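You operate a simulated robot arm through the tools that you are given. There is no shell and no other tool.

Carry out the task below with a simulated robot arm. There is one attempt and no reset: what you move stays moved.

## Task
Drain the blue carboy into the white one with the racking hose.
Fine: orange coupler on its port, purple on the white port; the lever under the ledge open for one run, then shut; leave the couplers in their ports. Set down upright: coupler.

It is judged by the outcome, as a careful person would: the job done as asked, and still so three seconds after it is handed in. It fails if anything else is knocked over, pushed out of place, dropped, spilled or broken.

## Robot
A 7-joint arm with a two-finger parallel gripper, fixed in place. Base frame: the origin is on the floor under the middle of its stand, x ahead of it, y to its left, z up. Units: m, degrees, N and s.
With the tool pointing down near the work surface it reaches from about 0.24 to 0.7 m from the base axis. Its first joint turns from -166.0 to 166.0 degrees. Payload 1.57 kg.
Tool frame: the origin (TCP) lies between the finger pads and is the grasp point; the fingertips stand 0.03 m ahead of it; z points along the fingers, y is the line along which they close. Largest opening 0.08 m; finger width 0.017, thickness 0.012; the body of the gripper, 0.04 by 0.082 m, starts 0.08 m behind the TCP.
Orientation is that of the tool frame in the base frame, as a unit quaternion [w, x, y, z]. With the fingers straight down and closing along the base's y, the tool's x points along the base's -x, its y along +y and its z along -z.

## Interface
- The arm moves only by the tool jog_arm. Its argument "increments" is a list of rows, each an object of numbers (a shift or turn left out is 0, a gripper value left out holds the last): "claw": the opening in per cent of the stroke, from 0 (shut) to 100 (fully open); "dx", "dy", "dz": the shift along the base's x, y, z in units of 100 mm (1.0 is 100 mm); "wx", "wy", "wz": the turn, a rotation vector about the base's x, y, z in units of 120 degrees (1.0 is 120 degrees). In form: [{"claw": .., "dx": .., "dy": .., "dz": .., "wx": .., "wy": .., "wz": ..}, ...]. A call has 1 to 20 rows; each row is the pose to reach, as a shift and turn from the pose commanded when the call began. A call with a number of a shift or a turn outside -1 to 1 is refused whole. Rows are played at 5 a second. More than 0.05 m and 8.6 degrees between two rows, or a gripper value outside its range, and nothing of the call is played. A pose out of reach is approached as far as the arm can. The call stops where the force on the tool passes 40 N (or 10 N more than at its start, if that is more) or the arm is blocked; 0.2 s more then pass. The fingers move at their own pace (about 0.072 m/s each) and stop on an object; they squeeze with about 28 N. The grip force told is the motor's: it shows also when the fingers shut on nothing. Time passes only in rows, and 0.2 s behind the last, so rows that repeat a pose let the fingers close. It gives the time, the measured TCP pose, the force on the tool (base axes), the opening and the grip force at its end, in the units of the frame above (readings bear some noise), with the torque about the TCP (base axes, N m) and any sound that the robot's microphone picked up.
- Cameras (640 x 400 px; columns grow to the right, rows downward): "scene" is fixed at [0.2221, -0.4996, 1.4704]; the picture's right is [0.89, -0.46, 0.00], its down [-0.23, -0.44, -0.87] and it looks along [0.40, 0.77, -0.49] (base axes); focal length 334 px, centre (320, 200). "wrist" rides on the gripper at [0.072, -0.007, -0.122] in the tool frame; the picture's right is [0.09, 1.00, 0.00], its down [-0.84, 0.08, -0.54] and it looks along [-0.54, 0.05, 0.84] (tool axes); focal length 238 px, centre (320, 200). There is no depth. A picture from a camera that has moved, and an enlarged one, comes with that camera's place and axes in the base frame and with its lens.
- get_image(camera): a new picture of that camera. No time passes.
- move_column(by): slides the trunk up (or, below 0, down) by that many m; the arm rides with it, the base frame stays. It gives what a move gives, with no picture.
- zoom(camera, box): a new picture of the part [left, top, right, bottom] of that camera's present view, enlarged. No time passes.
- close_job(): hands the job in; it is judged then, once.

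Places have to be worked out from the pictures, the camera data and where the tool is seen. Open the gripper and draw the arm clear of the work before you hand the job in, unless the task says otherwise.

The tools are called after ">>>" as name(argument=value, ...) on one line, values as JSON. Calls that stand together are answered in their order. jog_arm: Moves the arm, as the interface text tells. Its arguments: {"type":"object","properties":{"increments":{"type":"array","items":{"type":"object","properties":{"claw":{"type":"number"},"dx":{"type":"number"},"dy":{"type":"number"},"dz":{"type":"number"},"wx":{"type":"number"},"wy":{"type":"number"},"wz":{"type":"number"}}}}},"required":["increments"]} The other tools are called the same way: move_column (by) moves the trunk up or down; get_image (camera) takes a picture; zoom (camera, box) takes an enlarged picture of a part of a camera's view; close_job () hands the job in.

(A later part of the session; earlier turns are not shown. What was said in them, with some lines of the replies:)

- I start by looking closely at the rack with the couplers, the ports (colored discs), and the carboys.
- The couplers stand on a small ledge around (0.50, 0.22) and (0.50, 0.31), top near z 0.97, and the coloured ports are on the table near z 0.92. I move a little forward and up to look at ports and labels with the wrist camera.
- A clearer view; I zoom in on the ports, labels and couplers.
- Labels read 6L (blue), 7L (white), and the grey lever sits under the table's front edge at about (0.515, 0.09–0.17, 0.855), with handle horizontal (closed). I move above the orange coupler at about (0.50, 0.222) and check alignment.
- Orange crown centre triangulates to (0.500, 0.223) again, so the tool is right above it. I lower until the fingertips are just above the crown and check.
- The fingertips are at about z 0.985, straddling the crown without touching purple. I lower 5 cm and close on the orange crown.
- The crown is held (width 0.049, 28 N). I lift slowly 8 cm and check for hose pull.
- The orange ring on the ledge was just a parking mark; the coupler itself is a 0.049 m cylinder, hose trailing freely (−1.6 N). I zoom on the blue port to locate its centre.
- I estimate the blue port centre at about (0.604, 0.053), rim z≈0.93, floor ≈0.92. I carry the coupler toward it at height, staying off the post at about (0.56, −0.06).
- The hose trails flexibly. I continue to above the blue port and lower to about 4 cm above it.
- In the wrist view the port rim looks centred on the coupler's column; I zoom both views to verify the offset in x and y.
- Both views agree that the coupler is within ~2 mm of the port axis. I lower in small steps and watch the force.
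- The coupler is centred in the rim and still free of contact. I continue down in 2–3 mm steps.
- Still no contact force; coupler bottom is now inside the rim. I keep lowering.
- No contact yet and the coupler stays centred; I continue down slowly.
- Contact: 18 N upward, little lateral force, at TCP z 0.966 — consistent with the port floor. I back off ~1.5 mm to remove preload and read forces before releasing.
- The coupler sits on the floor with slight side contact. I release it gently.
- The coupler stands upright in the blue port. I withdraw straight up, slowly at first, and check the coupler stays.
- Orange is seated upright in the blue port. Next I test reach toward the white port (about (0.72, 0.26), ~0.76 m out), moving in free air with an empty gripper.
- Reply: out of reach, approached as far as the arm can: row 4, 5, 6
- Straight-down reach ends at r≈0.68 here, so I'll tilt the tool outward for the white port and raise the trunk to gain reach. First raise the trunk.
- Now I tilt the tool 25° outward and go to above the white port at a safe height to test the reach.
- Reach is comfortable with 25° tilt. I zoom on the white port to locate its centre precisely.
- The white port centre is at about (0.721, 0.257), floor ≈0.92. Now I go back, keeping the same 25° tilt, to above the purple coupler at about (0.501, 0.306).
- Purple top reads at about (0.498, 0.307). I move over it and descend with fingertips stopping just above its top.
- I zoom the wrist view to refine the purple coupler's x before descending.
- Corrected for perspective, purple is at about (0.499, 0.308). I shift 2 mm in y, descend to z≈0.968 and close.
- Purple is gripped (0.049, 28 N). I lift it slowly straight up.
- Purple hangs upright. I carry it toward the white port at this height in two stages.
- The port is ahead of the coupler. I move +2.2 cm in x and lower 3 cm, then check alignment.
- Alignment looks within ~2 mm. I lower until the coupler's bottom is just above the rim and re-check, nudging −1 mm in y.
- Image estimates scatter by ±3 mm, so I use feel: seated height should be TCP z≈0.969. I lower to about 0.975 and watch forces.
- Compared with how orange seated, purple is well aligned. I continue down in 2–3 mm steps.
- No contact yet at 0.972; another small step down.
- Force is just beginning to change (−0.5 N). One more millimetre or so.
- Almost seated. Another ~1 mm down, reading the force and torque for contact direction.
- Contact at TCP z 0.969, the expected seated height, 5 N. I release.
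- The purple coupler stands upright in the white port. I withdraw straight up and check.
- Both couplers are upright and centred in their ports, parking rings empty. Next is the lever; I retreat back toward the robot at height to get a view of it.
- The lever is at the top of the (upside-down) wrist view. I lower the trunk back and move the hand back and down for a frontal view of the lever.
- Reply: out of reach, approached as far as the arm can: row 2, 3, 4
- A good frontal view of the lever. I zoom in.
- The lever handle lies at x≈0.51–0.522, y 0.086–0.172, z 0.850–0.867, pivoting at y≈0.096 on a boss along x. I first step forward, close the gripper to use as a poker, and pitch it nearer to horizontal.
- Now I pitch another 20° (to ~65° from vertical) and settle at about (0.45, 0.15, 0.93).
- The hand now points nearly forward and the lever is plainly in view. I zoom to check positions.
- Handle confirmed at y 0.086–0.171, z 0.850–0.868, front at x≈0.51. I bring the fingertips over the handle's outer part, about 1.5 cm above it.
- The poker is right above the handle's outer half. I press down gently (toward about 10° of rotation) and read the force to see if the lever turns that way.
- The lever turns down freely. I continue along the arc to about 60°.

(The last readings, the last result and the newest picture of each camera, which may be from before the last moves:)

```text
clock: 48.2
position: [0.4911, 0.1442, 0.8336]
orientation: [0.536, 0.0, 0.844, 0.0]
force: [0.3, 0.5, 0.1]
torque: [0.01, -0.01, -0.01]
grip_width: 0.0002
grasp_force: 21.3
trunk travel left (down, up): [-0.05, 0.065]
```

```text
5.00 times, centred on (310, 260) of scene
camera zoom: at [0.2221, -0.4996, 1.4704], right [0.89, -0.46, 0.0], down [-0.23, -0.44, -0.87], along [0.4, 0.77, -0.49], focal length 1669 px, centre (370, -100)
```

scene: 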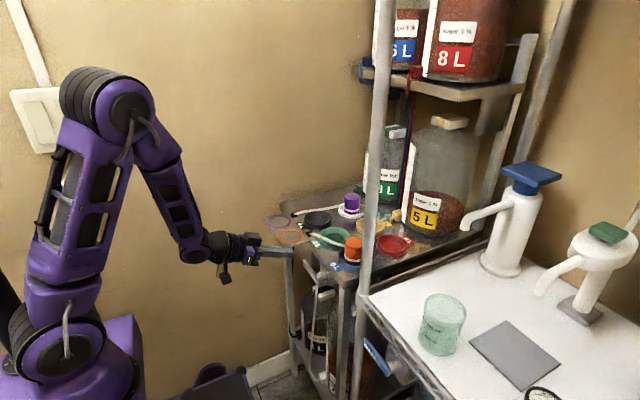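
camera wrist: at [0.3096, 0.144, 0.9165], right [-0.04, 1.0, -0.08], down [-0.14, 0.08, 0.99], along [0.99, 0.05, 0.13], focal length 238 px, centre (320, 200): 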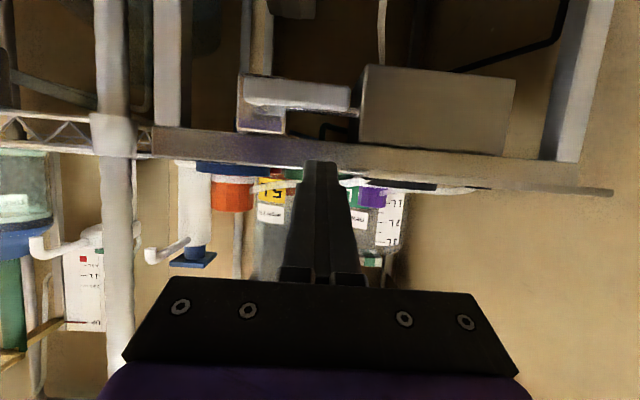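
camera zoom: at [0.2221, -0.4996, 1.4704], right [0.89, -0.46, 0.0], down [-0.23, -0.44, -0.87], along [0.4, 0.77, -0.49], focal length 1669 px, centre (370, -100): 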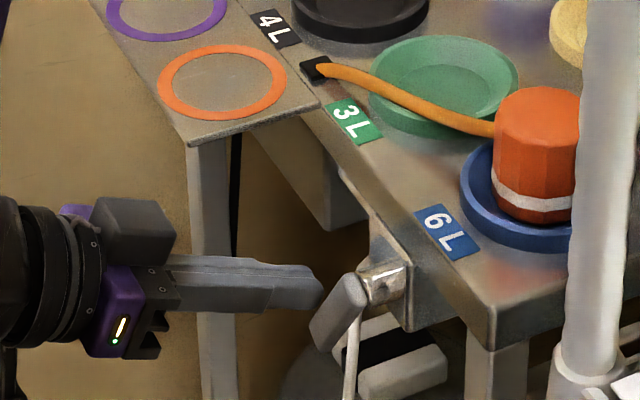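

The hose has turned amber: liquid is flowing. I look at the whole scene and carboys.

>>> get_image(camera="scene")

>>> zoom(camera="scene", box=[260, 160, 420, 300])

>>> zoom(camera="scene", box=[360, 0, 540, 110])

>>> zoom(camera="scene", box=[280, 280, 420, 400])

```text
taken
```

scene: 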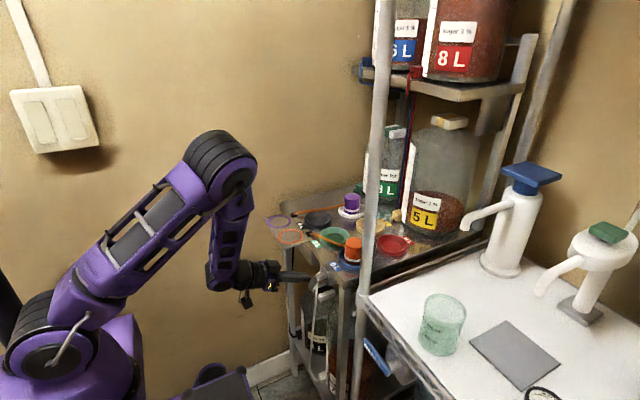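

```text
2.86 times, centred on (340, 230) of scene
camera zoom: at [0.2221, -0.4996, 1.4704], right [0.89, -0.46, 0.0], down [-0.23, -0.44, -0.87], along [0.4, 0.77, -0.49], focal length 954 px, centre (263, 114)
```

zoom: 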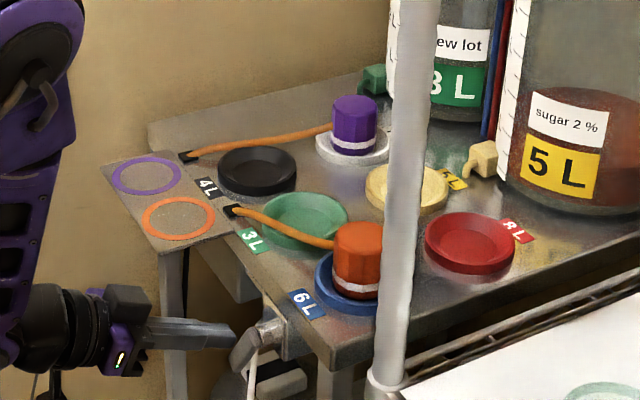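

```text
3.56 times, centred on (450, 55) of scene
camera zoom: at [0.2221, -0.4996, 1.4704], right [0.89, -0.46, 0.0], down [-0.23, -0.44, -0.87], along [0.4, 0.77, -0.49], focal length 1187 px, centre (-142, 716)
```

zoom: 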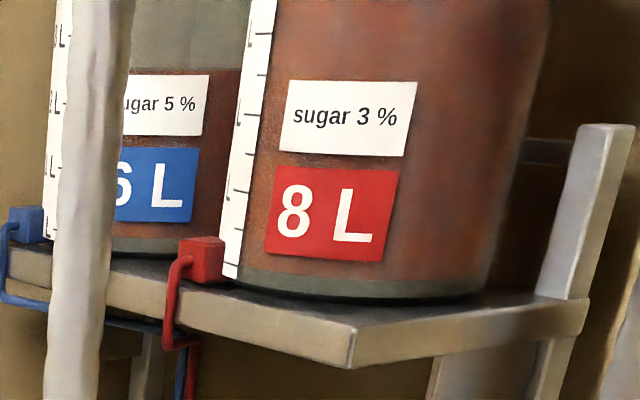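

```text
3.33 times, centred on (350, 340) of scene
camera zoom: at [0.2221, -0.4996, 1.4704], right [0.89, -0.46, 0.0], down [-0.23, -0.44, -0.87], along [0.4, 0.77, -0.49], focal length 1113 px, centre (220, -267)
```

zoom: 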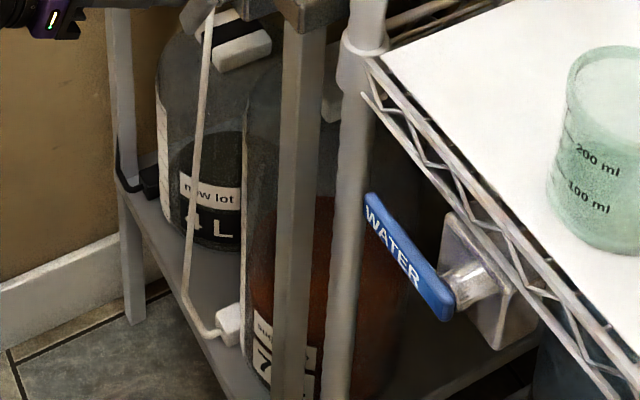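

Flow runs through both hose legs. I open the lever fully to vertical so it runs properly, watching the force at the end stop.

>>> jog_arm(increments=[{"dy": -0.037, "dz": -0.043}, {"dy": -0.075, "dz": -0.083}, {"dy": -0.12, "dz": -0.12}, {"dy": -0.167, "dz": -0.15}, {"dy": -0.22, "dz": -0.175}, {"dy": -0.265, "dz": -0.195}])

>>> zoom(camera="wrist", box=[220, 0, 420, 200])

>>> zoom(camera="scene", box=[260, 160, 420, 300])

>>> zoom(camera="scene", box=[360, 0, 460, 80])

```text
clock: 49.3
position: [0.4935, 0.1348, 0.8225]
orientation: [0.542, -0.006, 0.84, 0.009]
force: [-1.3, 4.7, 5.4]
torque: [0.01, -0.13, 0.11]
grip_width: 0.0001
grasp_force: 21.2
trunk travel left (down, up): [-0.05, 0.065]
stopped in row 5: the force on the tool passed its limit at 44 N (the readings are from after the stop); the commanded pose is now the measured one
```

```text
2.00 times, centred on (320, 100) of wrist
camera zoom: at [0.3514, 0.1257, 0.8077], right [-0.06, 1.0, -0.08], down [-0.15, 0.07, 0.99], along [0.99, 0.07, 0.15], focal length 477 px, centre (320, 400)
```

zoom: 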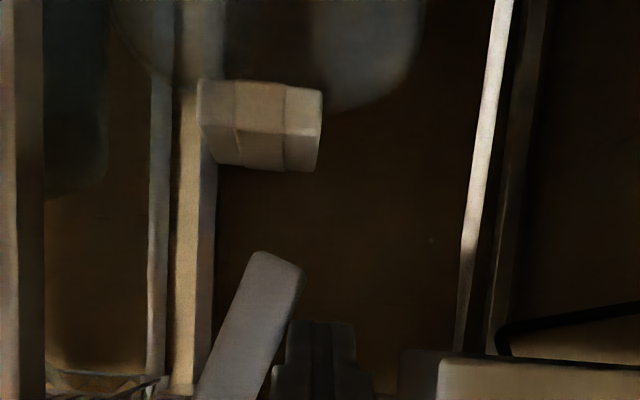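

```text
2.86 times, centred on (340, 230) of scene
camera zoom: at [0.2221, -0.4996, 1.4704], right [0.89, -0.46, 0.0], down [-0.23, -0.44, -0.87], along [0.4, 0.77, -0.49], focal length 954 px, centre (263, 114)
```

zoom: 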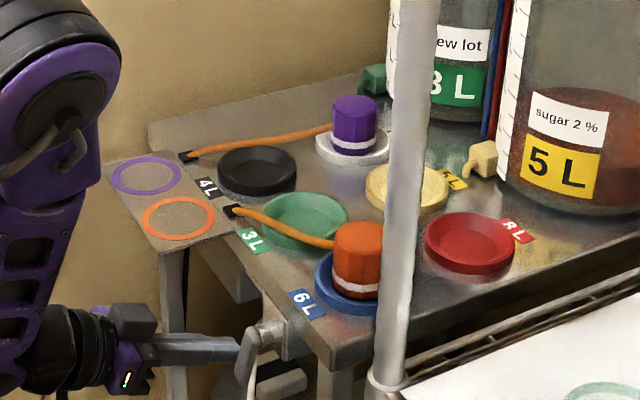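

```text
5.00 times, centred on (410, 40) of scene
camera zoom: at [0.2221, -0.4996, 1.4704], right [0.89, -0.46, 0.0], down [-0.23, -0.44, -0.87], along [0.4, 0.77, -0.49], focal length 1669 px, centre (-130, 1000)
```

zoom: 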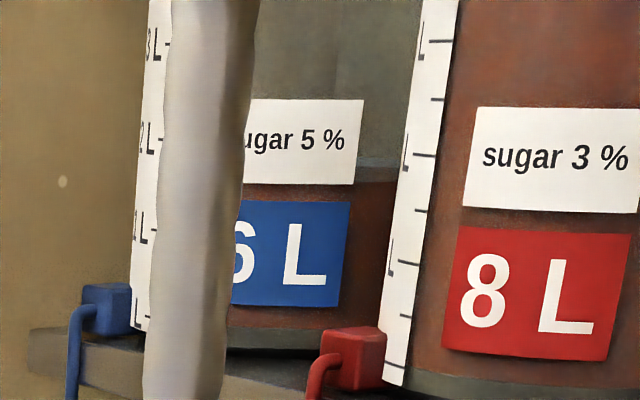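

The lever reached its end stop (~70°), and the blue carboy's level is visibly dropping. I ease off the lever slightly, wait a second, and check the levels.

>>> jog_arm(increments=[{"dy": 0.03, "dz": 0.02}, {"dy": 0.04, "dz": 0.02}, {"dy": 0.04, "dz": 0.02}])

>>> zoom(camera="scene", box=[360, 0, 460, 80])

>>> zoom(camera="scene", box=[280, 240, 400, 400])

>>> zoom(camera="scene", box=[260, 160, 420, 300])

```text
clock: 50.1
position: [0.4931, 0.1368, 0.824]
orientation: [0.541, -0.003, 0.841, 0.006]
force: [-0.5, -0.5, -0.1]
torque: [0.02, -0.01, -0.01]
grip_width: 0.0001
grasp_force: 21.1
trunk travel left (down, up): [-0.05, 0.065]
```

```text
5.00 times, centred on (410, 40) of scene
camera zoom: at [0.2221, -0.4996, 1.4704], right [0.89, -0.46, 0.0], down [-0.23, -0.44, -0.87], along [0.4, 0.77, -0.49], focal length 1669 px, centre (-130, 1000)
```

zoom: 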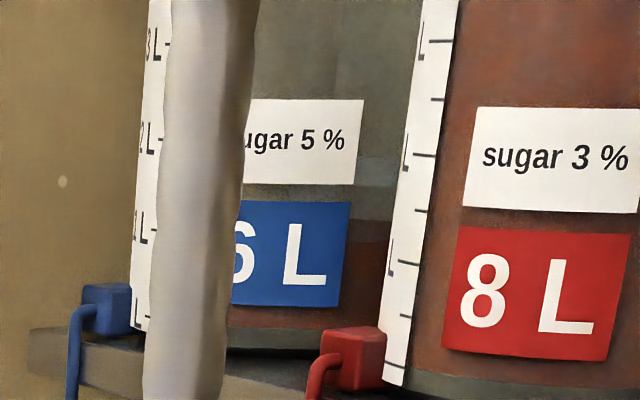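

```text
2.50 times, centred on (340, 320) of scene
camera zoom: at [0.2221, -0.4996, 1.4704], right [0.89, -0.46, 0.0], down [-0.23, -0.44, -0.87], along [0.4, 0.77, -0.49], focal length 834 px, centre (270, -100)
```

zoom: 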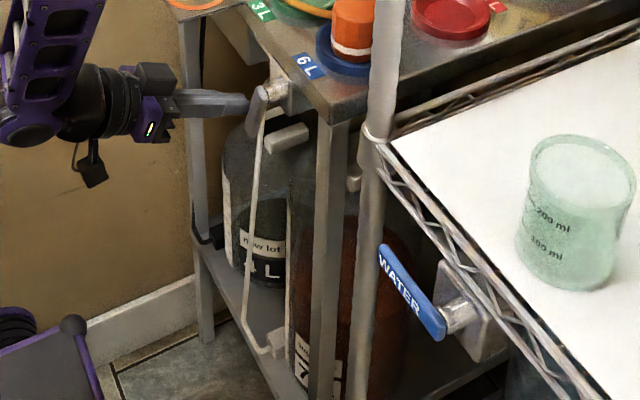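

```text
2.86 times, centred on (340, 230) of scene
camera zoom: at [0.2221, -0.4996, 1.4704], right [0.89, -0.46, 0.0], down [-0.23, -0.44, -0.87], along [0.4, 0.77, -0.49], focal length 954 px, centre (263, 114)
```

zoom: 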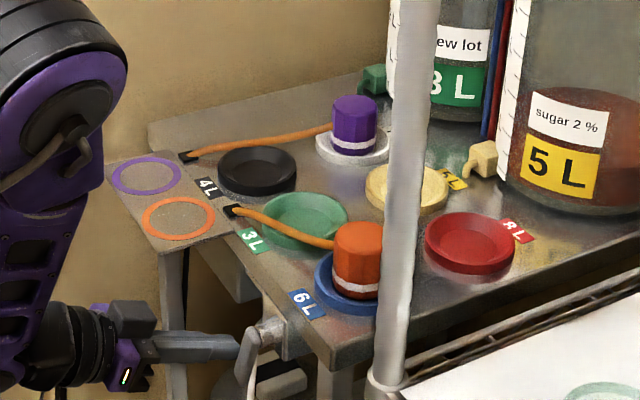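

The blue carboy's level keeps falling (about 1–1.5 s left). While it drains I pull the poker straight back clear of the lever and watch.

>>> jog_arm(increments=[{"dx": -0.2, "dy": 0.02}, {"dx": -0.4, "dy": 0.02}, {"dx": -0.6, "dy": 0.02}, {"dx": -0.6, "dy": 0.02}])

>>> zoom(camera="scene", box=[360, 0, 460, 80])

>>> zoom(camera="scene", box=[260, 160, 420, 300])

>>> get_image(camera="wrist")

```text
clock: 51.1
position: [0.4323, 0.1402, 0.8231]
orientation: [0.542, -0.005, 0.841, 0.008]
force: [-0.7, 0.3, 0.3]
torque: [0.0, -0.03, 0.0]
grip_width: 0.0001
grasp_force: 21.3
trunk travel left (down, up): [-0.05, 0.065]
```

```text
5.00 times, centred on (410, 40) of scene
camera zoom: at [0.2221, -0.4996, 1.4704], right [0.89, -0.46, 0.0], down [-0.23, -0.44, -0.87], along [0.4, 0.77, -0.49], focal length 1669 px, centre (-130, 1000)
```

zoom: 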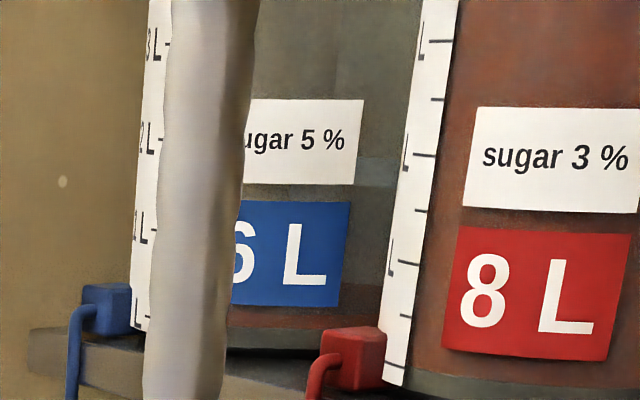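

```text
2.86 times, centred on (340, 230) of scene
camera zoom: at [0.2221, -0.4996, 1.4704], right [0.89, -0.46, 0.0], down [-0.23, -0.44, -0.87], along [0.4, 0.77, -0.49], focal length 954 px, centre (263, 114)
```

zoom: 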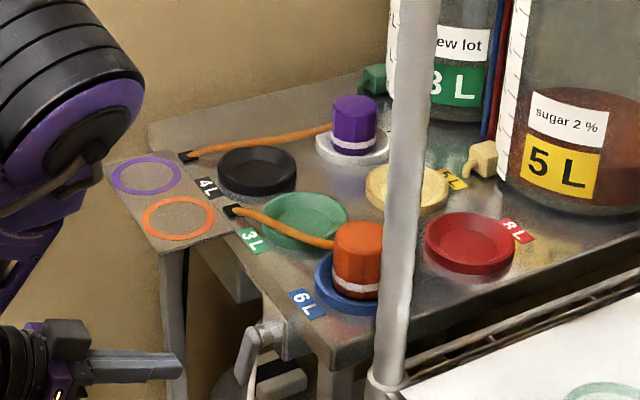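

```text
taken
camera wrist: at [0.2913, 0.1309, 0.8091], right [-0.05, 1.0, -0.08], down [-0.15, 0.07, 0.99], along [0.99, 0.06, 0.14], focal length 238 px, centre (320, 200)
```

wrist: 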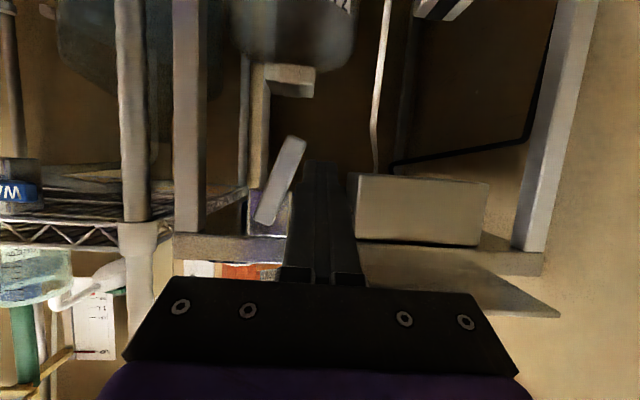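

Nearly empty now. While the rest drains I shift the poker (still pulled back) to the other side of the lever.

>>> jog_arm(increments=[{"dy": -0.2, "dz": -0.1}, {"dy": -0.4, "dz": -0.2}, {"dy": -0.58, "dz": -0.2}, {"dy": -0.58, "dz": -0.2}])

>>> zoom(camera="scene", box=[360, 0, 460, 80])

>>> zoom(camera="scene", box=[260, 160, 420, 300])

>>> get_image(camera="wrist")

```text
clock: 52.1
position: [0.4415, 0.0843, 0.7989]
orientation: [0.541, -0.003, 0.841, 0.005]
force: [-0.8, 0.1, 1.4]
torque: [0.0, 0.02, 0.01]
grip_width: 0.0
grasp_force: 21.7
out of reach, approached as far as the arm can: row 2, 3, 4
trunk travel left (down, up): [-0.05, 0.065]
```

```text
5.00 times, centred on (410, 40) of scene
camera zoom: at [0.2221, -0.4996, 1.4704], right [0.89, -0.46, 0.0], down [-0.23, -0.44, -0.87], along [0.4, 0.77, -0.49], focal length 1669 px, centre (-130, 1000)
```

zoom: 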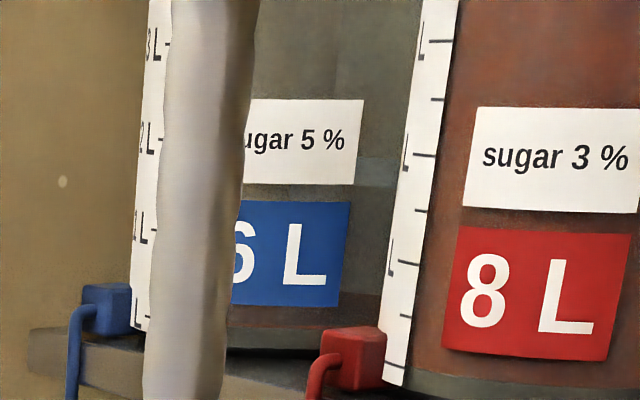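

```text
2.86 times, centred on (340, 230) of scene
camera zoom: at [0.2221, -0.4996, 1.4704], right [0.89, -0.46, 0.0], down [-0.23, -0.44, -0.87], along [0.4, 0.77, -0.49], focal length 954 px, centre (263, 114)
```

zoom: 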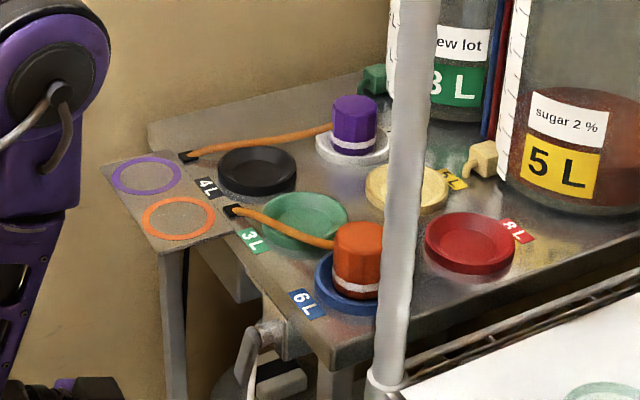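

```text
taken
camera wrist: at [0.3, 0.077, 0.7836], right [-0.05, 1.0, -0.08], down [-0.15, 0.07, 0.99], along [0.99, 0.06, 0.14], focal length 238 px, centre (320, 200)
```

wrist: 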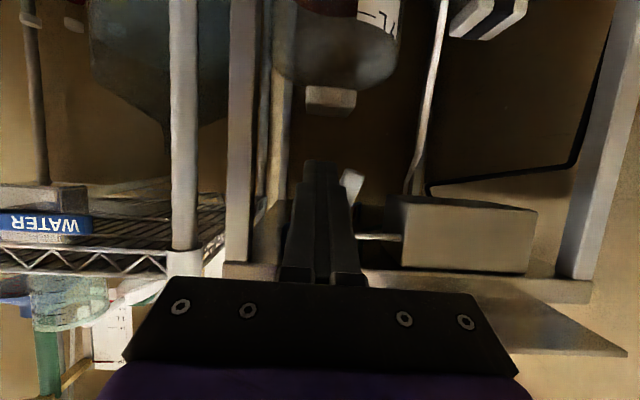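

The hose is still amber; I zoom closer at the bottom of the blue carboy to see whether it's finished.

>>> zoom(camera="scene", box=[400, 45, 440, 75])

>>> zoom(camera="scene", box=[320, 290, 420, 400])

```text
13.33 times, centred on (420, 60) of scene
camera zoom: at [0.2221, -0.4996, 1.4704], right [0.89, -0.46, 0.0], down [-0.23, -0.44, -0.87], along [0.4, 0.77, -0.49], focal length 4450 px, centre (-1013, 2067)
```

zoom: 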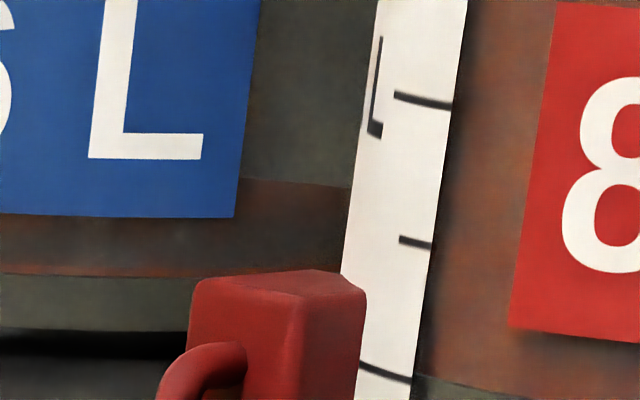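

```text
3.64 times, centred on (370, 345) of scene
camera zoom: at [0.2221, -0.4996, 1.4704], right [0.89, -0.46, 0.0], down [-0.23, -0.44, -0.87], along [0.4, 0.77, -0.49], focal length 1214 px, centre (138, -327)
```

zoom: 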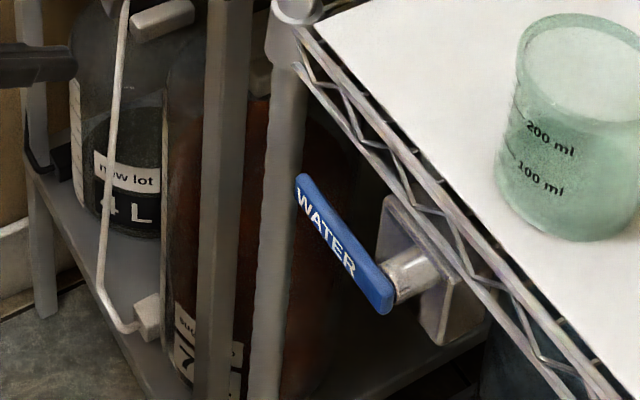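

A thin layer remains in the blue carboy. I hold for another second and compare.

>>> jog_arm(increments=[{"dx": 0.0}, {"dx": 0.0}, {"dx": 0.0}, {"dx": 0.0}])

>>> zoom(camera="scene", box=[400, 45, 440, 75])

>>> zoom(camera="scene", box=[260, 160, 420, 300])

```text
clock: 53.1
position: [0.441, 0.0859, 0.7983]
orientation: [0.541, -0.003, 0.841, 0.005]
force: [0.9, -0.5, 1.2]
torque: [0.01, -0.03, -0.02]
grip_width: 0.0001
grasp_force: 21.8
trunk travel left (down, up): [-0.05, 0.065]
```

```text
13.33 times, centred on (420, 60) of scene
camera zoom: at [0.2221, -0.4996, 1.4704], right [0.89, -0.46, 0.0], down [-0.23, -0.44, -0.87], along [0.4, 0.77, -0.49], focal length 4450 px, centre (-1013, 2067)
```

zoom: 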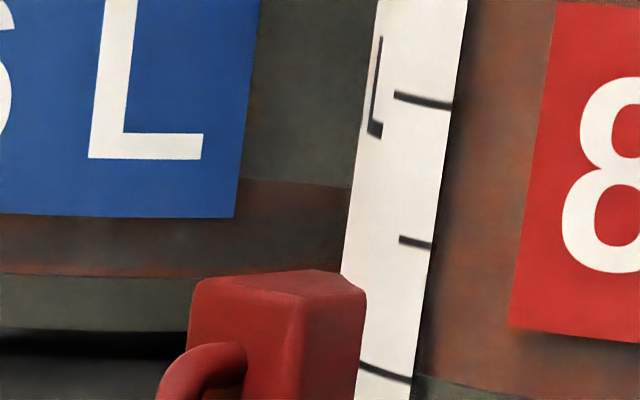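

```text
2.86 times, centred on (340, 230) of scene
camera zoom: at [0.2221, -0.4996, 1.4704], right [0.89, -0.46, 0.0], down [-0.23, -0.44, -0.87], along [0.4, 0.77, -0.49], focal length 954 px, centre (263, 114)
```

zoom: 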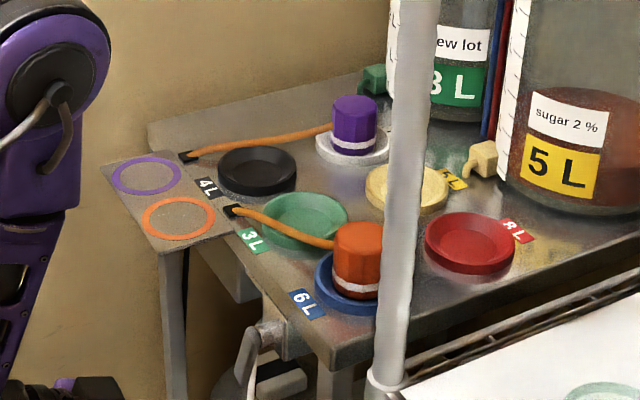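

The level is unchanged and flow has finished — the blue carboy is drained. Now I insert the poker on the −y side of the lever to push it back up.

>>> jog_arm(increments=[{"dx": 0.2, "dy": -0.01}, {"dx": 0.4, "dy": -0.02}, {"dx": 0.52, "dy": -0.02, "dz": 0.02}, {"dx": 0.52, "dy": -0.02, "dz": 0.02}])

>>> get_image(camera="wrist")

>>> zoom(camera="wrist", box=[250, 80, 450, 240])

>>> zoom(camera="scene", box=[260, 220, 360, 320])

```text
clock: 54.1
position: [0.4927, 0.0917, 0.8023]
orientation: [0.541, -0.002, 0.841, 0.004]
force: [0.8, 0.0, -0.1]
torque: [0.0, -0.01, 0.0]
grip_width: 0.0001
grasp_force: 21.2
out of reach, approached as far as the arm can: row 1, 2, 3, 4
trunk travel left (down, up): [-0.05, 0.065]
```

```text
taken
camera wrist: at [0.3515, 0.0832, 0.7879], right [-0.05, 1.0, -0.08], down [-0.15, 0.07, 0.99], along [0.99, 0.06, 0.14], focal length 238 px, centre (320, 200)
```

wrist: 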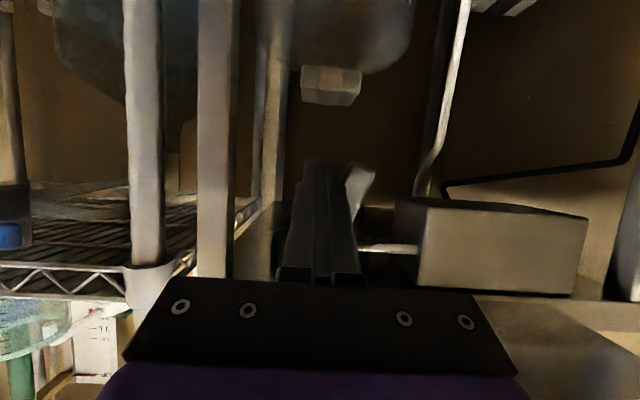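

```text
2.50 times, centred on (350, 160) of wrist
camera zoom: at [0.3515, 0.0832, 0.7879], right [-0.05, 1.0, -0.08], down [-0.15, 0.07, 0.99], along [0.99, 0.06, 0.14], focal length 596 px, centre (245, 300)
```

zoom: 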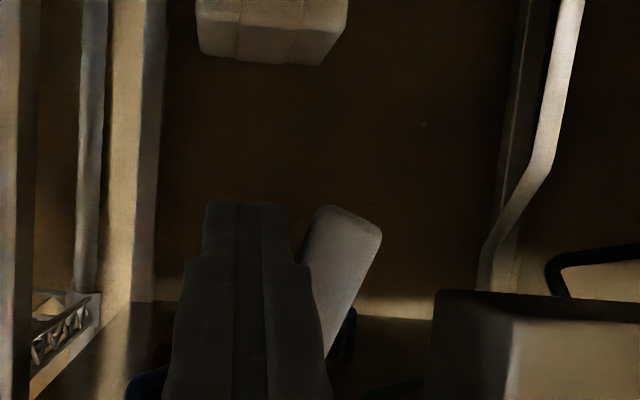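

```text
4.00 times, centred on (310, 270) of scene
camera zoom: at [0.2221, -0.4996, 1.4704], right [0.89, -0.46, 0.0], down [-0.23, -0.44, -0.87], along [0.4, 0.77, -0.49], focal length 1335 px, centre (360, -80)
```

zoom: 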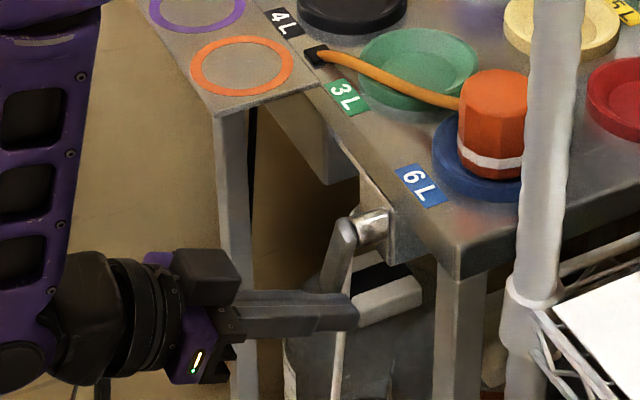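

The poker is alongside the lever on the far (−y) side. I push it toward +y and up along the arc, first to about 40°.

>>> jog_arm(increments=[{"dy": 0.05, "dz": 0.025}, {"dy": 0.105, "dz": 0.047}, {"dy": 0.155, "dz": 0.055}, {"dy": 0.208, "dz": 0.066}, {"dy": 0.26, "dz": 0.085}, {"dy": 0.307, "dz": 0.105}])

>>> zoom(camera="wrist", box=[220, 50, 420, 240])

>>> zoom(camera="scene", box=[260, 220, 360, 320])

```text
clock: 55.5
position: [0.4933, 0.1222, 0.8135]
orientation: [0.542, -0.005, 0.841, 0.008]
force: [-0.8, -0.3, -0.5]
torque: [-0.01, -0.01, 0.01]
grip_width: 0.0002
grasp_force: 21.4
trunk travel left (down, up): [-0.05, 0.065]
```

```text
2.11 times, centred on (320, 145) of wrist
camera zoom: at [0.3507, 0.1134, 0.7979], right [-0.05, 1.0, -0.08], down [-0.15, 0.07, 0.99], along [0.99, 0.06, 0.14], focal length 502 px, centre (320, 316)
```

zoom: 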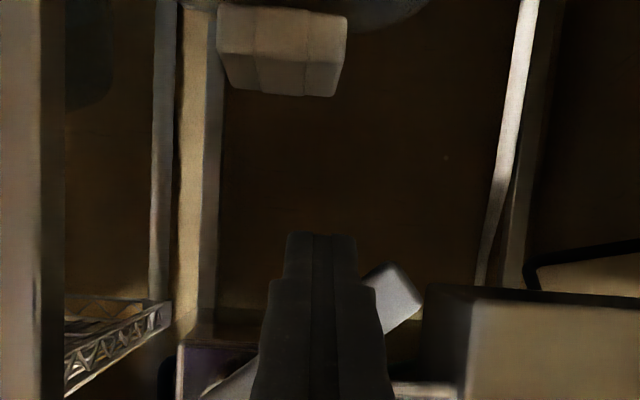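

```text
4.00 times, centred on (310, 270) of scene
camera zoom: at [0.2221, -0.4996, 1.4704], right [0.89, -0.46, 0.0], down [-0.23, -0.44, -0.87], along [0.4, 0.77, -0.49], focal length 1335 px, centre (360, -80)
```

zoom: 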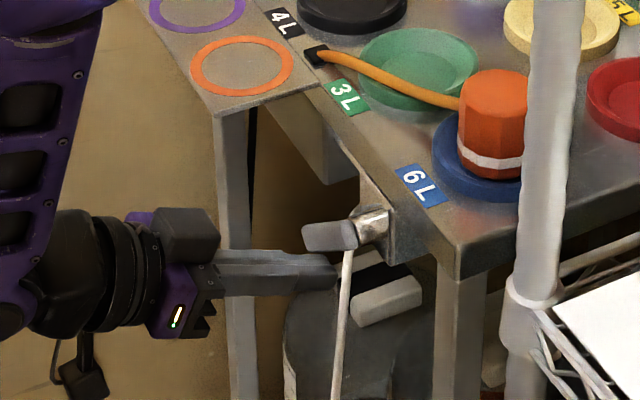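

The lever follows back up (~40°). I continue to about 8° from horizontal.

>>> jog_arm(increments=[{"dy": 0.05, "dz": 0.027}, {"dy": 0.096, "dz": 0.055}, {"dy": 0.14, "dz": 0.095}, {"dy": 0.178, "dz": 0.136}, {"dy": 0.213, "dz": 0.184}, {"dy": 0.244, "dz": 0.232}])

>>> zoom(camera="wrist", box=[220, 90, 420, 280])

>>> zoom(camera="scene", box=[260, 220, 360, 320])

```text
clock: 56.9
position: [0.4927, 0.1463, 0.8355]
orientation: [0.541, -0.006, 0.841, 0.009]
force: [-0.7, -0.2, -1.0]
torque: [-0.02, -0.03, 0.01]
grip_width: 0.0001
grasp_force: 21.4
trunk travel left (down, up): [-0.05, 0.065]
```

```text
2.11 times, centred on (320, 185) of wrist
camera zoom: at [0.3512, 0.1375, 0.8212], right [-0.05, 1.0, -0.08], down [-0.15, 0.07, 0.99], along [0.99, 0.06, 0.14], focal length 502 px, centre (320, 232)
```

zoom: 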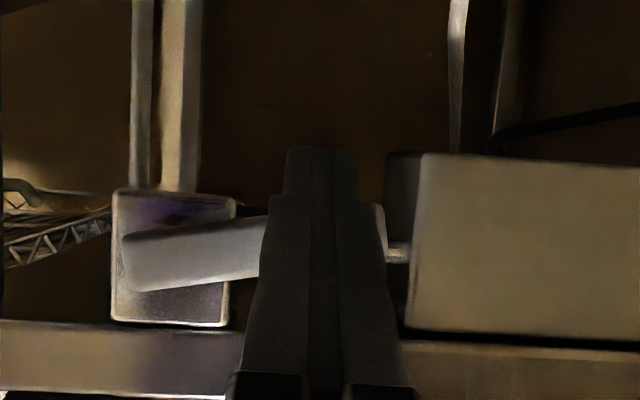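

```text
4.00 times, centred on (310, 270) of scene
camera zoom: at [0.2221, -0.4996, 1.4704], right [0.89, -0.46, 0.0], down [-0.23, -0.44, -0.87], along [0.4, 0.77, -0.49], focal length 1335 px, centre (360, -80)
```

zoom: 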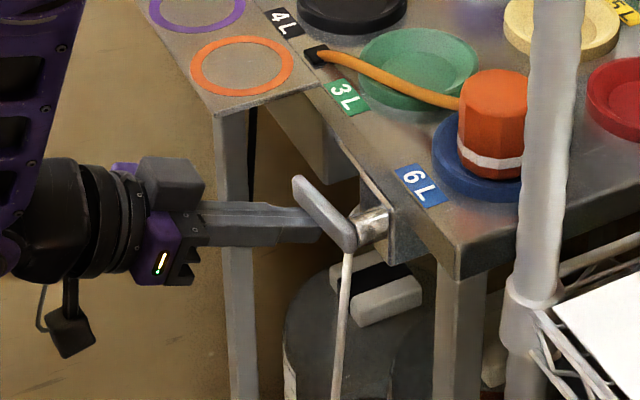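

About 10° remain. I push up slowly to horizontal and look for the stop.

>>> jog_arm(increments=[{"dy": 0.02, "dz": 0.04}, {"dy": 0.035, "dz": 0.08}, {"dy": 0.044, "dz": 0.11}, {"dy": 0.044, "dz": 0.11}])

>>> zoom(camera="wrist", box=[220, 90, 420, 280])

>>> zoom(camera="scene", box=[260, 220, 360, 320])

```text
clock: 57.9
position: [0.4925, 0.1499, 0.8472]
orientation: [0.54, -0.005, 0.841, 0.007]
force: [-0.6, 0.2, -2.3]
torque: [-0.01, 0.0, 0.0]
grip_width: 0.0
grasp_force: 21.0
trunk travel left (down, up): [-0.05, 0.065]
```

```text
2.11 times, centred on (320, 185) of wrist
camera zoom: at [0.3511, 0.1416, 0.8327], right [-0.05, 1.0, -0.08], down [-0.15, 0.07, 0.99], along [0.99, 0.06, 0.14], focal length 502 px, centre (320, 232)
```

zoom: 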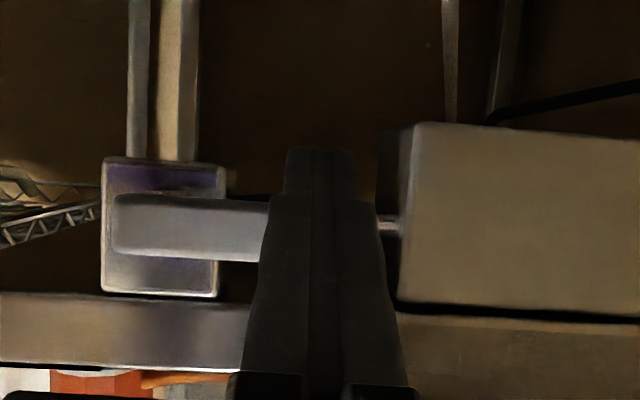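

```text
4.00 times, centred on (310, 270) of scene
camera zoom: at [0.2221, -0.4996, 1.4704], right [0.89, -0.46, 0.0], down [-0.23, -0.44, -0.87], along [0.4, 0.77, -0.49], focal length 1335 px, centre (360, -80)
```

zoom: 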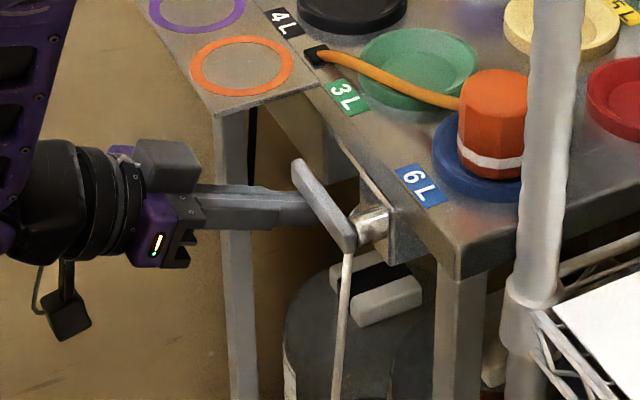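

It's almost horizontal. I push a couple of millimetres more to make sure it is against its shut stop.

>>> jog_arm(increments=[{"dz": 0.01}, {"dz": 0.02}, {"dz": 0.02}])

>>> zoom(camera="scene", box=[260, 220, 360, 320])

```text
clock: 58.7
position: [0.4923, 0.1508, 0.8477]
orientation: [0.54, -0.004, 0.842, 0.007]
force: [-1.9, -0.5, -11.7]
torque: [0.08, 0.23, 0.06]
grip_width: 0.0001
grasp_force: 20.8
trunk travel left (down, up): [-0.05, 0.065]
```

```text
4.00 times, centred on (310, 270) of scene
camera zoom: at [0.2221, -0.4996, 1.4704], right [0.89, -0.46, 0.0], down [-0.23, -0.44, -0.87], along [0.4, 0.77, -0.49], focal length 1335 px, centre (360, -80)
```

zoom: 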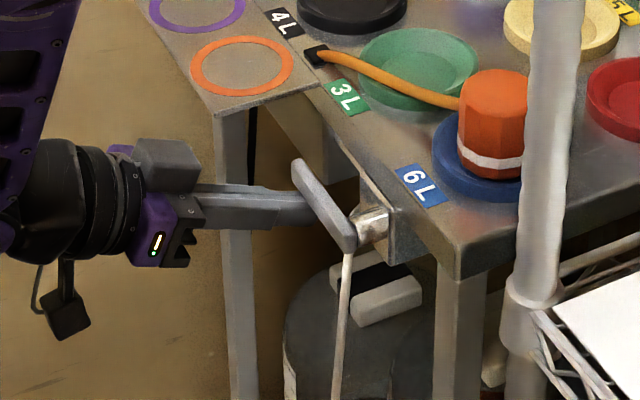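

The stop is felt (12 N): the lever is shut. I drop off it slightly, then back straight out.

>>> jog_arm(increments=[{"dz": -0.05}, {"dz": -0.12}, {"dx": -0.2, "dz": -0.12}, {"dx": -0.4, "dz": -0.12}, {"dx": -0.55, "dz": -0.1}, {"dx": -0.55, "dz": -0.1}])

>>> get_image(camera="wrist")

>>> zoom(camera="scene", box=[260, 160, 420, 300])

```text
clock: 60.1
position: [0.4371, 0.151, 0.8386]
orientation: [0.541, -0.006, 0.841, 0.009]
force: [0.4, -0.5, 0.4]
torque: [0.0, 0.01, -0.01]
grip_width: 0.0001
grasp_force: 20.7
trunk travel left (down, up): [-0.05, 0.065]
```

```text
taken
camera wrist: at [0.296, 0.1419, 0.8245], right [-0.05, 1.0, -0.08], down [-0.15, 0.07, 0.99], along [0.99, 0.06, 0.14], focal length 238 px, centre (320, 200)
```

wrist: 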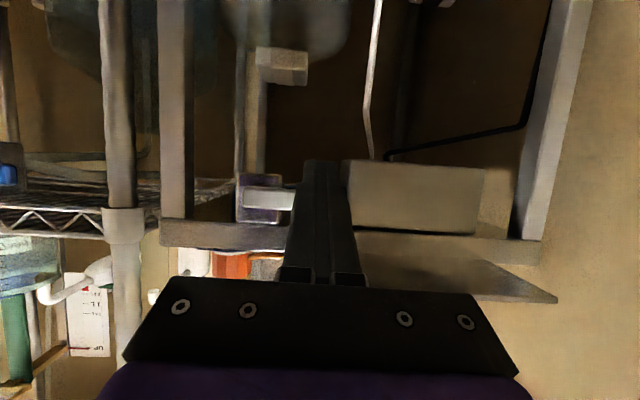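

```text
2.86 times, centred on (340, 230) of scene
camera zoom: at [0.2221, -0.4996, 1.4704], right [0.89, -0.46, 0.0], down [-0.23, -0.44, -0.87], along [0.4, 0.77, -0.49], focal length 954 px, centre (263, 114)
```

zoom: 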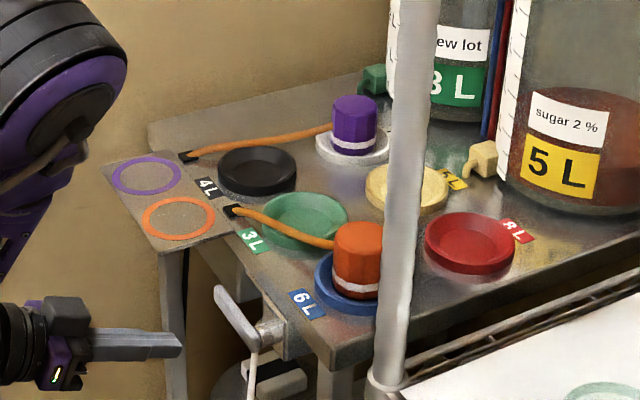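

The lever is back horizontal in its shut position and stays there; couplers unchanged. I raise the arm away and open the gripper.

>>> jog_arm(increments=[{"dz": 0.3}, {"dz": 0.65}, {"dz": 1.0}, {"dz": 1.0}])

>>> jog_arm(increments=[{"dz": 0.3, "wy": 0.06}, {"dz": 0.6, "wy": 0.12}, {"dz": 0.9, "wy": 0.18}, {"dz": 1.0, "wy": 0.24}, {"dz": 1.0, "wy": 0.3}, {"dz": 1.0, "wy": 0.36, "claw": 60}, {"dz": 1.0, "wy": 0.42, "claw": 100}, {"dz": 1.0, "wy": 0.48}, {"dz": 1.0, "wy": 0.53}, {"dz": 1.0, "wy": 0.53}])

>>> jog_arm(increments=[{"dx": -0.2, "dz": 0.3}, {"dx": -0.4, "dz": 0.6}, {"dx": -0.6, "dz": 0.9}, {"dx": -0.6, "dz": 0.9}])

>>> get_image(camera="scene")

>>> get_image(camera="wrist")

```text
clock: 61.1
position: [0.4485, 0.16, 0.9395]
orientation: [0.541, -0.004, 0.841, 0.007]
force: [-0.3, -0.3, -0.1]
torque: [0.03, -0.01, 0.03]
grip_width: 0.0
grasp_force: 21.0
out of reach, approached as far as the arm can: row 1, 2, 3, 4
trunk travel left (down, up): [-0.05, 0.065]
```

```text
clock: 62.0
position: [0.4554, 0.1554, 0.9803]
orientation: [0.316, -0.017, 0.948, 0.03]
force: [-0.7, -0.5, -0.8]
torque: [-0.01, -0.01, 0.0]
grip_width: 0.0001
grasp_force: 21.5
trunk travel left (down, up): [-0.05, 0.065]
stopped in row 4: the arm was blocked; the commanded pose is now the measured one
```

```text
clock: 62.6
position: [0.4176, 0.1571, 0.9497]
orientation: [0.211, 0.004, 0.975, 0.074]
force: [-0.6, 0.0, 0.3]
torque: [-0.02, -0.02, 0.01]
grip_width: 0.0
grasp_force: 21.4
trunk travel left (down, up): [-0.05, 0.065]
stopped in row 2: the arm was blocked; the commanded pose is now the measured one
```

```text
taken
```

scene: 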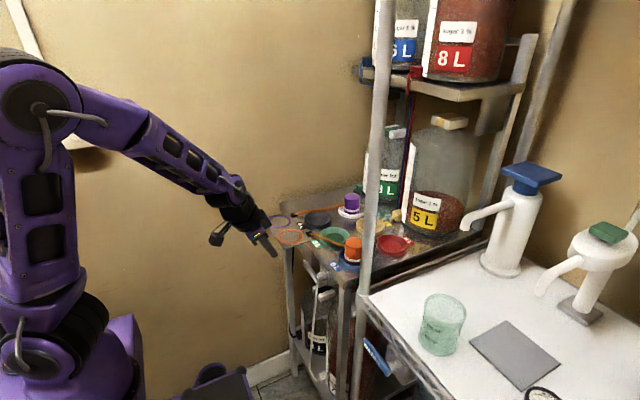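

```text
taken
camera wrist: at [0.3019, 0.1367, 1.0291], right [-0.11, 0.99, 0.11], down [0.54, -0.04, 0.84], along [0.84, 0.15, -0.53], focal length 238 px, centre (320, 200)
```

wrist: 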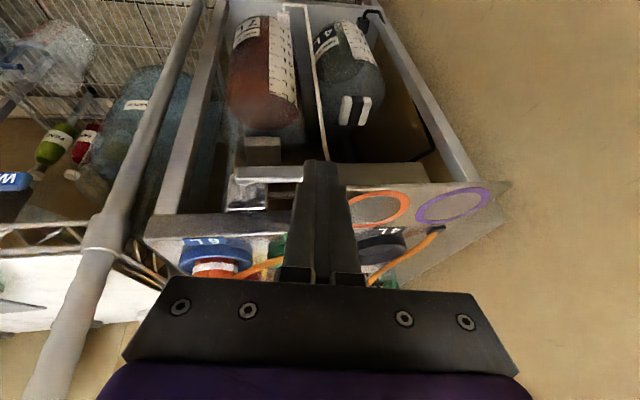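

The arm was flagged blocked during the reconfiguration but forces are ~0; it now stands clear at (0.42, 0.157, 0.95) and the shelf looks undisturbed. I move gently up only.

>>> jog_arm(increments=[{"dz": 0.15}, {"dz": 0.3}, {"dz": 0.45}, {"dz": 0.6}, {"dz": 0.6}])

>>> get_image(camera="scene")

```text
clock: 63.5
position: [0.4099, 0.1604, 0.9557]
orientation: [0.141, 0.017, 0.985, 0.103]
force: [-0.1, 0.1, 0.7]
torque: [0.01, -0.04, -0.04]
grip_width: 0.0001
grasp_force: 21.3
trunk travel left (down, up): [-0.05, 0.065]
stopped in row 4: the arm was blocked; the commanded pose is now the measured one
```

```text
taken
```

scene: 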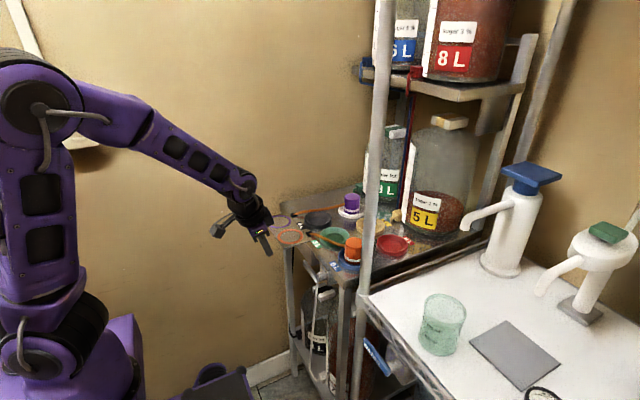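

I try a very small, slow upward move to see whether the arm tracks cleanly.

>>> jog_arm(increments=[{"dz": 0.03}, {"dz": 0.06}, {"dz": 0.09}, {"dz": 0.12}, {"dz": 0.15}, {"dz": 0.15}])

>>> get_image(camera="scene")

```text
clock: 64.9
position: [0.4109, 0.1602, 0.9726]
orientation: [0.141, 0.016, 0.984, 0.103]
force: [-1.0, -1.1, 0.9]
torque: [0.02, -0.03, 0.02]
grip_width: 0.0001
grasp_force: 21.8
trunk travel left (down, up): [-0.05, 0.065]
```

```text
taken
```

scene: 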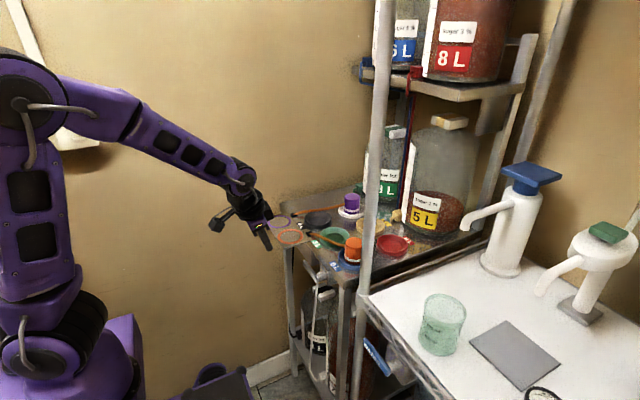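

It tracks well. I continue up in moderate steps and open the gripper.

>>> jog_arm(increments=[{"dz": 0.12, "claw": 50}, {"dz": 0.24, "claw": 100}, {"dz": 0.36}, {"dz": 0.48}, {"dz": 0.6}, {"dz": 0.72}, {"dz": 0.84}, {"dz": 0.95}, {"dz": 0.95}])

>>> get_image(camera="scene")

>>> get_image(camera="wrist")

```text
clock: 66.9
position: [0.4124, 0.1605, 1.0563]
orientation: [0.126, 0.018, 0.986, 0.106]
force: [0.2, 0.8, 0.0]
torque: [0.04, -0.03, -0.01]
grip_width: 0.0801
grasp_force: 0.1
trunk travel left (down, up): [-0.05, 0.065]
```

```text
taken
```

scene: 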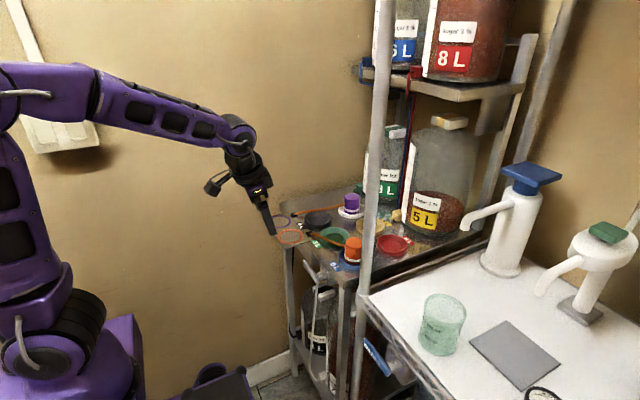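

```text
taken
camera wrist: at [0.311, 0.1333, 1.1521], right [-0.08, 0.98, 0.19], down [0.67, -0.09, 0.73], along [0.73, 0.19, -0.65], focal length 238 px, centre (320, 200)
```

wrist: 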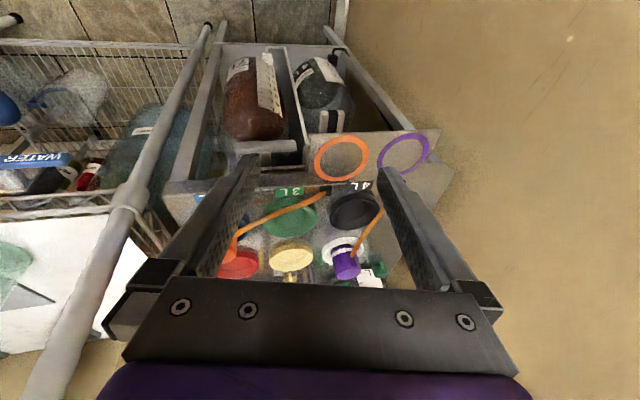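

Arm is clear with gripper open. I verify the final state: couplers, lever, levels.

>>> zoom(camera="scene", box=[260, 160, 420, 300])

>>> zoom(camera="scene", box=[400, 45, 440, 75])

>>> zoom(camera="scene", box=[270, 240, 430, 400])

>>> zoom(camera="wrist", box=[160, 40, 440, 290])

```text
2.86 times, centred on (340, 230) of scene
camera zoom: at [0.2221, -0.4996, 1.4704], right [0.89, -0.46, 0.0], down [-0.23, -0.44, -0.87], along [0.4, 0.77, -0.49], focal length 954 px, centre (263, 114)
```

zoom: 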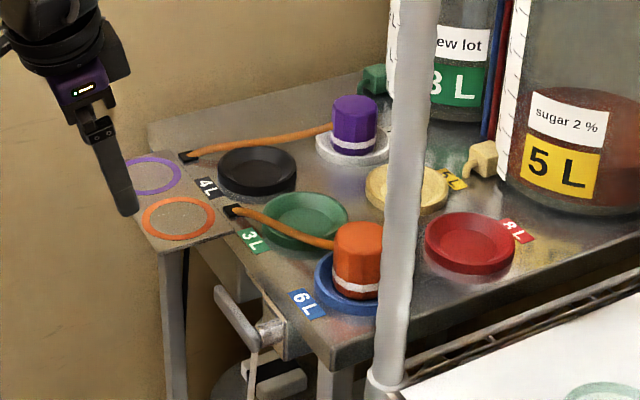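

```text
13.33 times, centred on (420, 60) of scene
camera zoom: at [0.2221, -0.4996, 1.4704], right [0.89, -0.46, 0.0], down [-0.23, -0.44, -0.87], along [0.4, 0.77, -0.49], focal length 4450 px, centre (-1013, 2067)
```

zoom: 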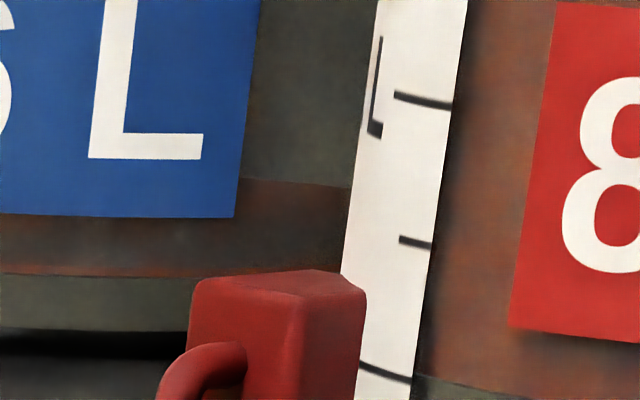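

```text
2.50 times, centred on (350, 320) of scene
camera zoom: at [0.2221, -0.4996, 1.4704], right [0.89, -0.46, 0.0], down [-0.23, -0.44, -0.87], along [0.4, 0.77, -0.49], focal length 834 px, centre (245, -100)
```

zoom: 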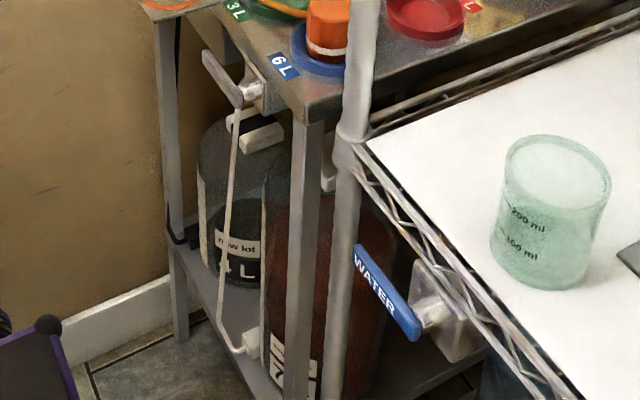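

```text
1.60 times, centred on (300, 165) of wrist
camera zoom: at [0.311, 0.1333, 1.1521], right [-0.08, 0.98, 0.19], down [0.67, -0.09, 0.73], along [0.73, 0.19, -0.65], focal length 381 px, centre (352, 256)
```

zoom: 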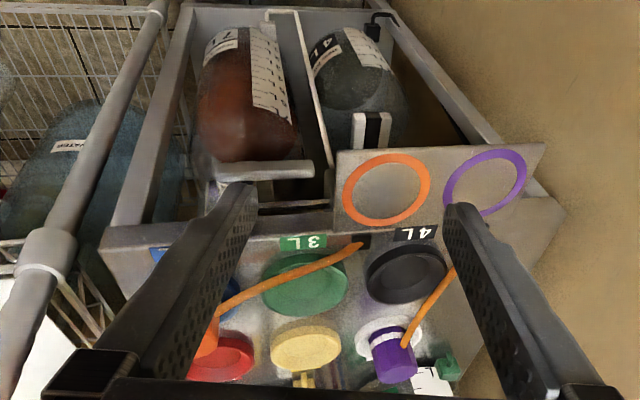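

Both couplers upright in their ports, lever shut, blue drained to its dregs with no further change, nothing disturbed. I draw the arm a little further back and up for clearance.

>>> jog_arm(increments=[{"dz": 0.15}, {"dz": 0.3}, {"dx": -0.1, "dz": 0.45}, {"dx": -0.2, "dz": 0.6}, {"dx": -0.3, "dz": 0.75}, {"dx": -0.3, "dz": 0.75}])

>>> get_image(camera="scene")

```text
clock: 68.2
position: [0.3939, 0.1573, 1.0896]
orientation: [0.068, 0.027, 0.991, 0.109]
force: [-0.9, 0.7, 0.3]
torque: [-0.01, 0.01, 0.0]
grip_width: 0.0798
grasp_force: 0.0
trunk travel left (down, up): [-0.05, 0.065]
stopped in row 6: the arm was blocked; the commanded pose is now the measured one
```

```text
taken
```

scene: 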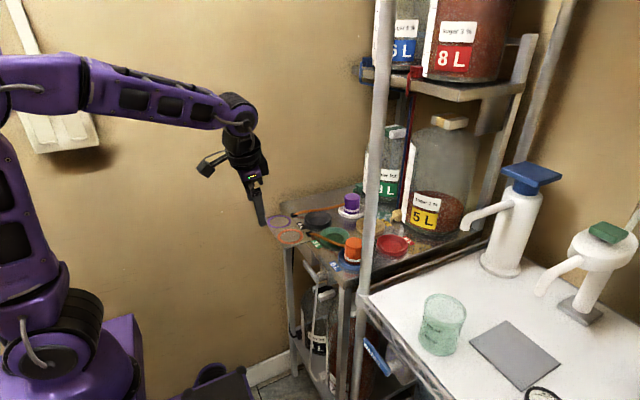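

The arm is clear of the work with the gripper open, and the final pictures show everything in place: couplers seated upright, lever shut, blue carboy drained into the white. I hand the job in.

>>> close_job()

```text
The job is handed in.
```

The blue carboy is drained into the white one, and the job is handed in. I haven't seen a verdict.

- **Couplers:** orange stands upright in the blue (6 L) port and purple stands upright in the white (7 L) port. Both were left there.
- **Lever:** I opened the grey lever to its stop for one run, then pushed it back until I felt its shut stop. It has stayed horizontal since.
- **Levels:** the blue level fell to a thin layer and stopped changing before I shut the lever. That residue is still in the bottom. The white carboy is now nearly full.
- **Hose:** it still looks amber after the run. The blue level has not moved since the lever was shut.
- **Surroundings:** nothing else looks moved, spilled or knocked over in the last pictures.

While drawing back, the arm was flagged as blocked four times with almost no force on the tool, and I never found out why. It ended short of where I was sending it. It stands above and in front of the ledge with the gripper open.
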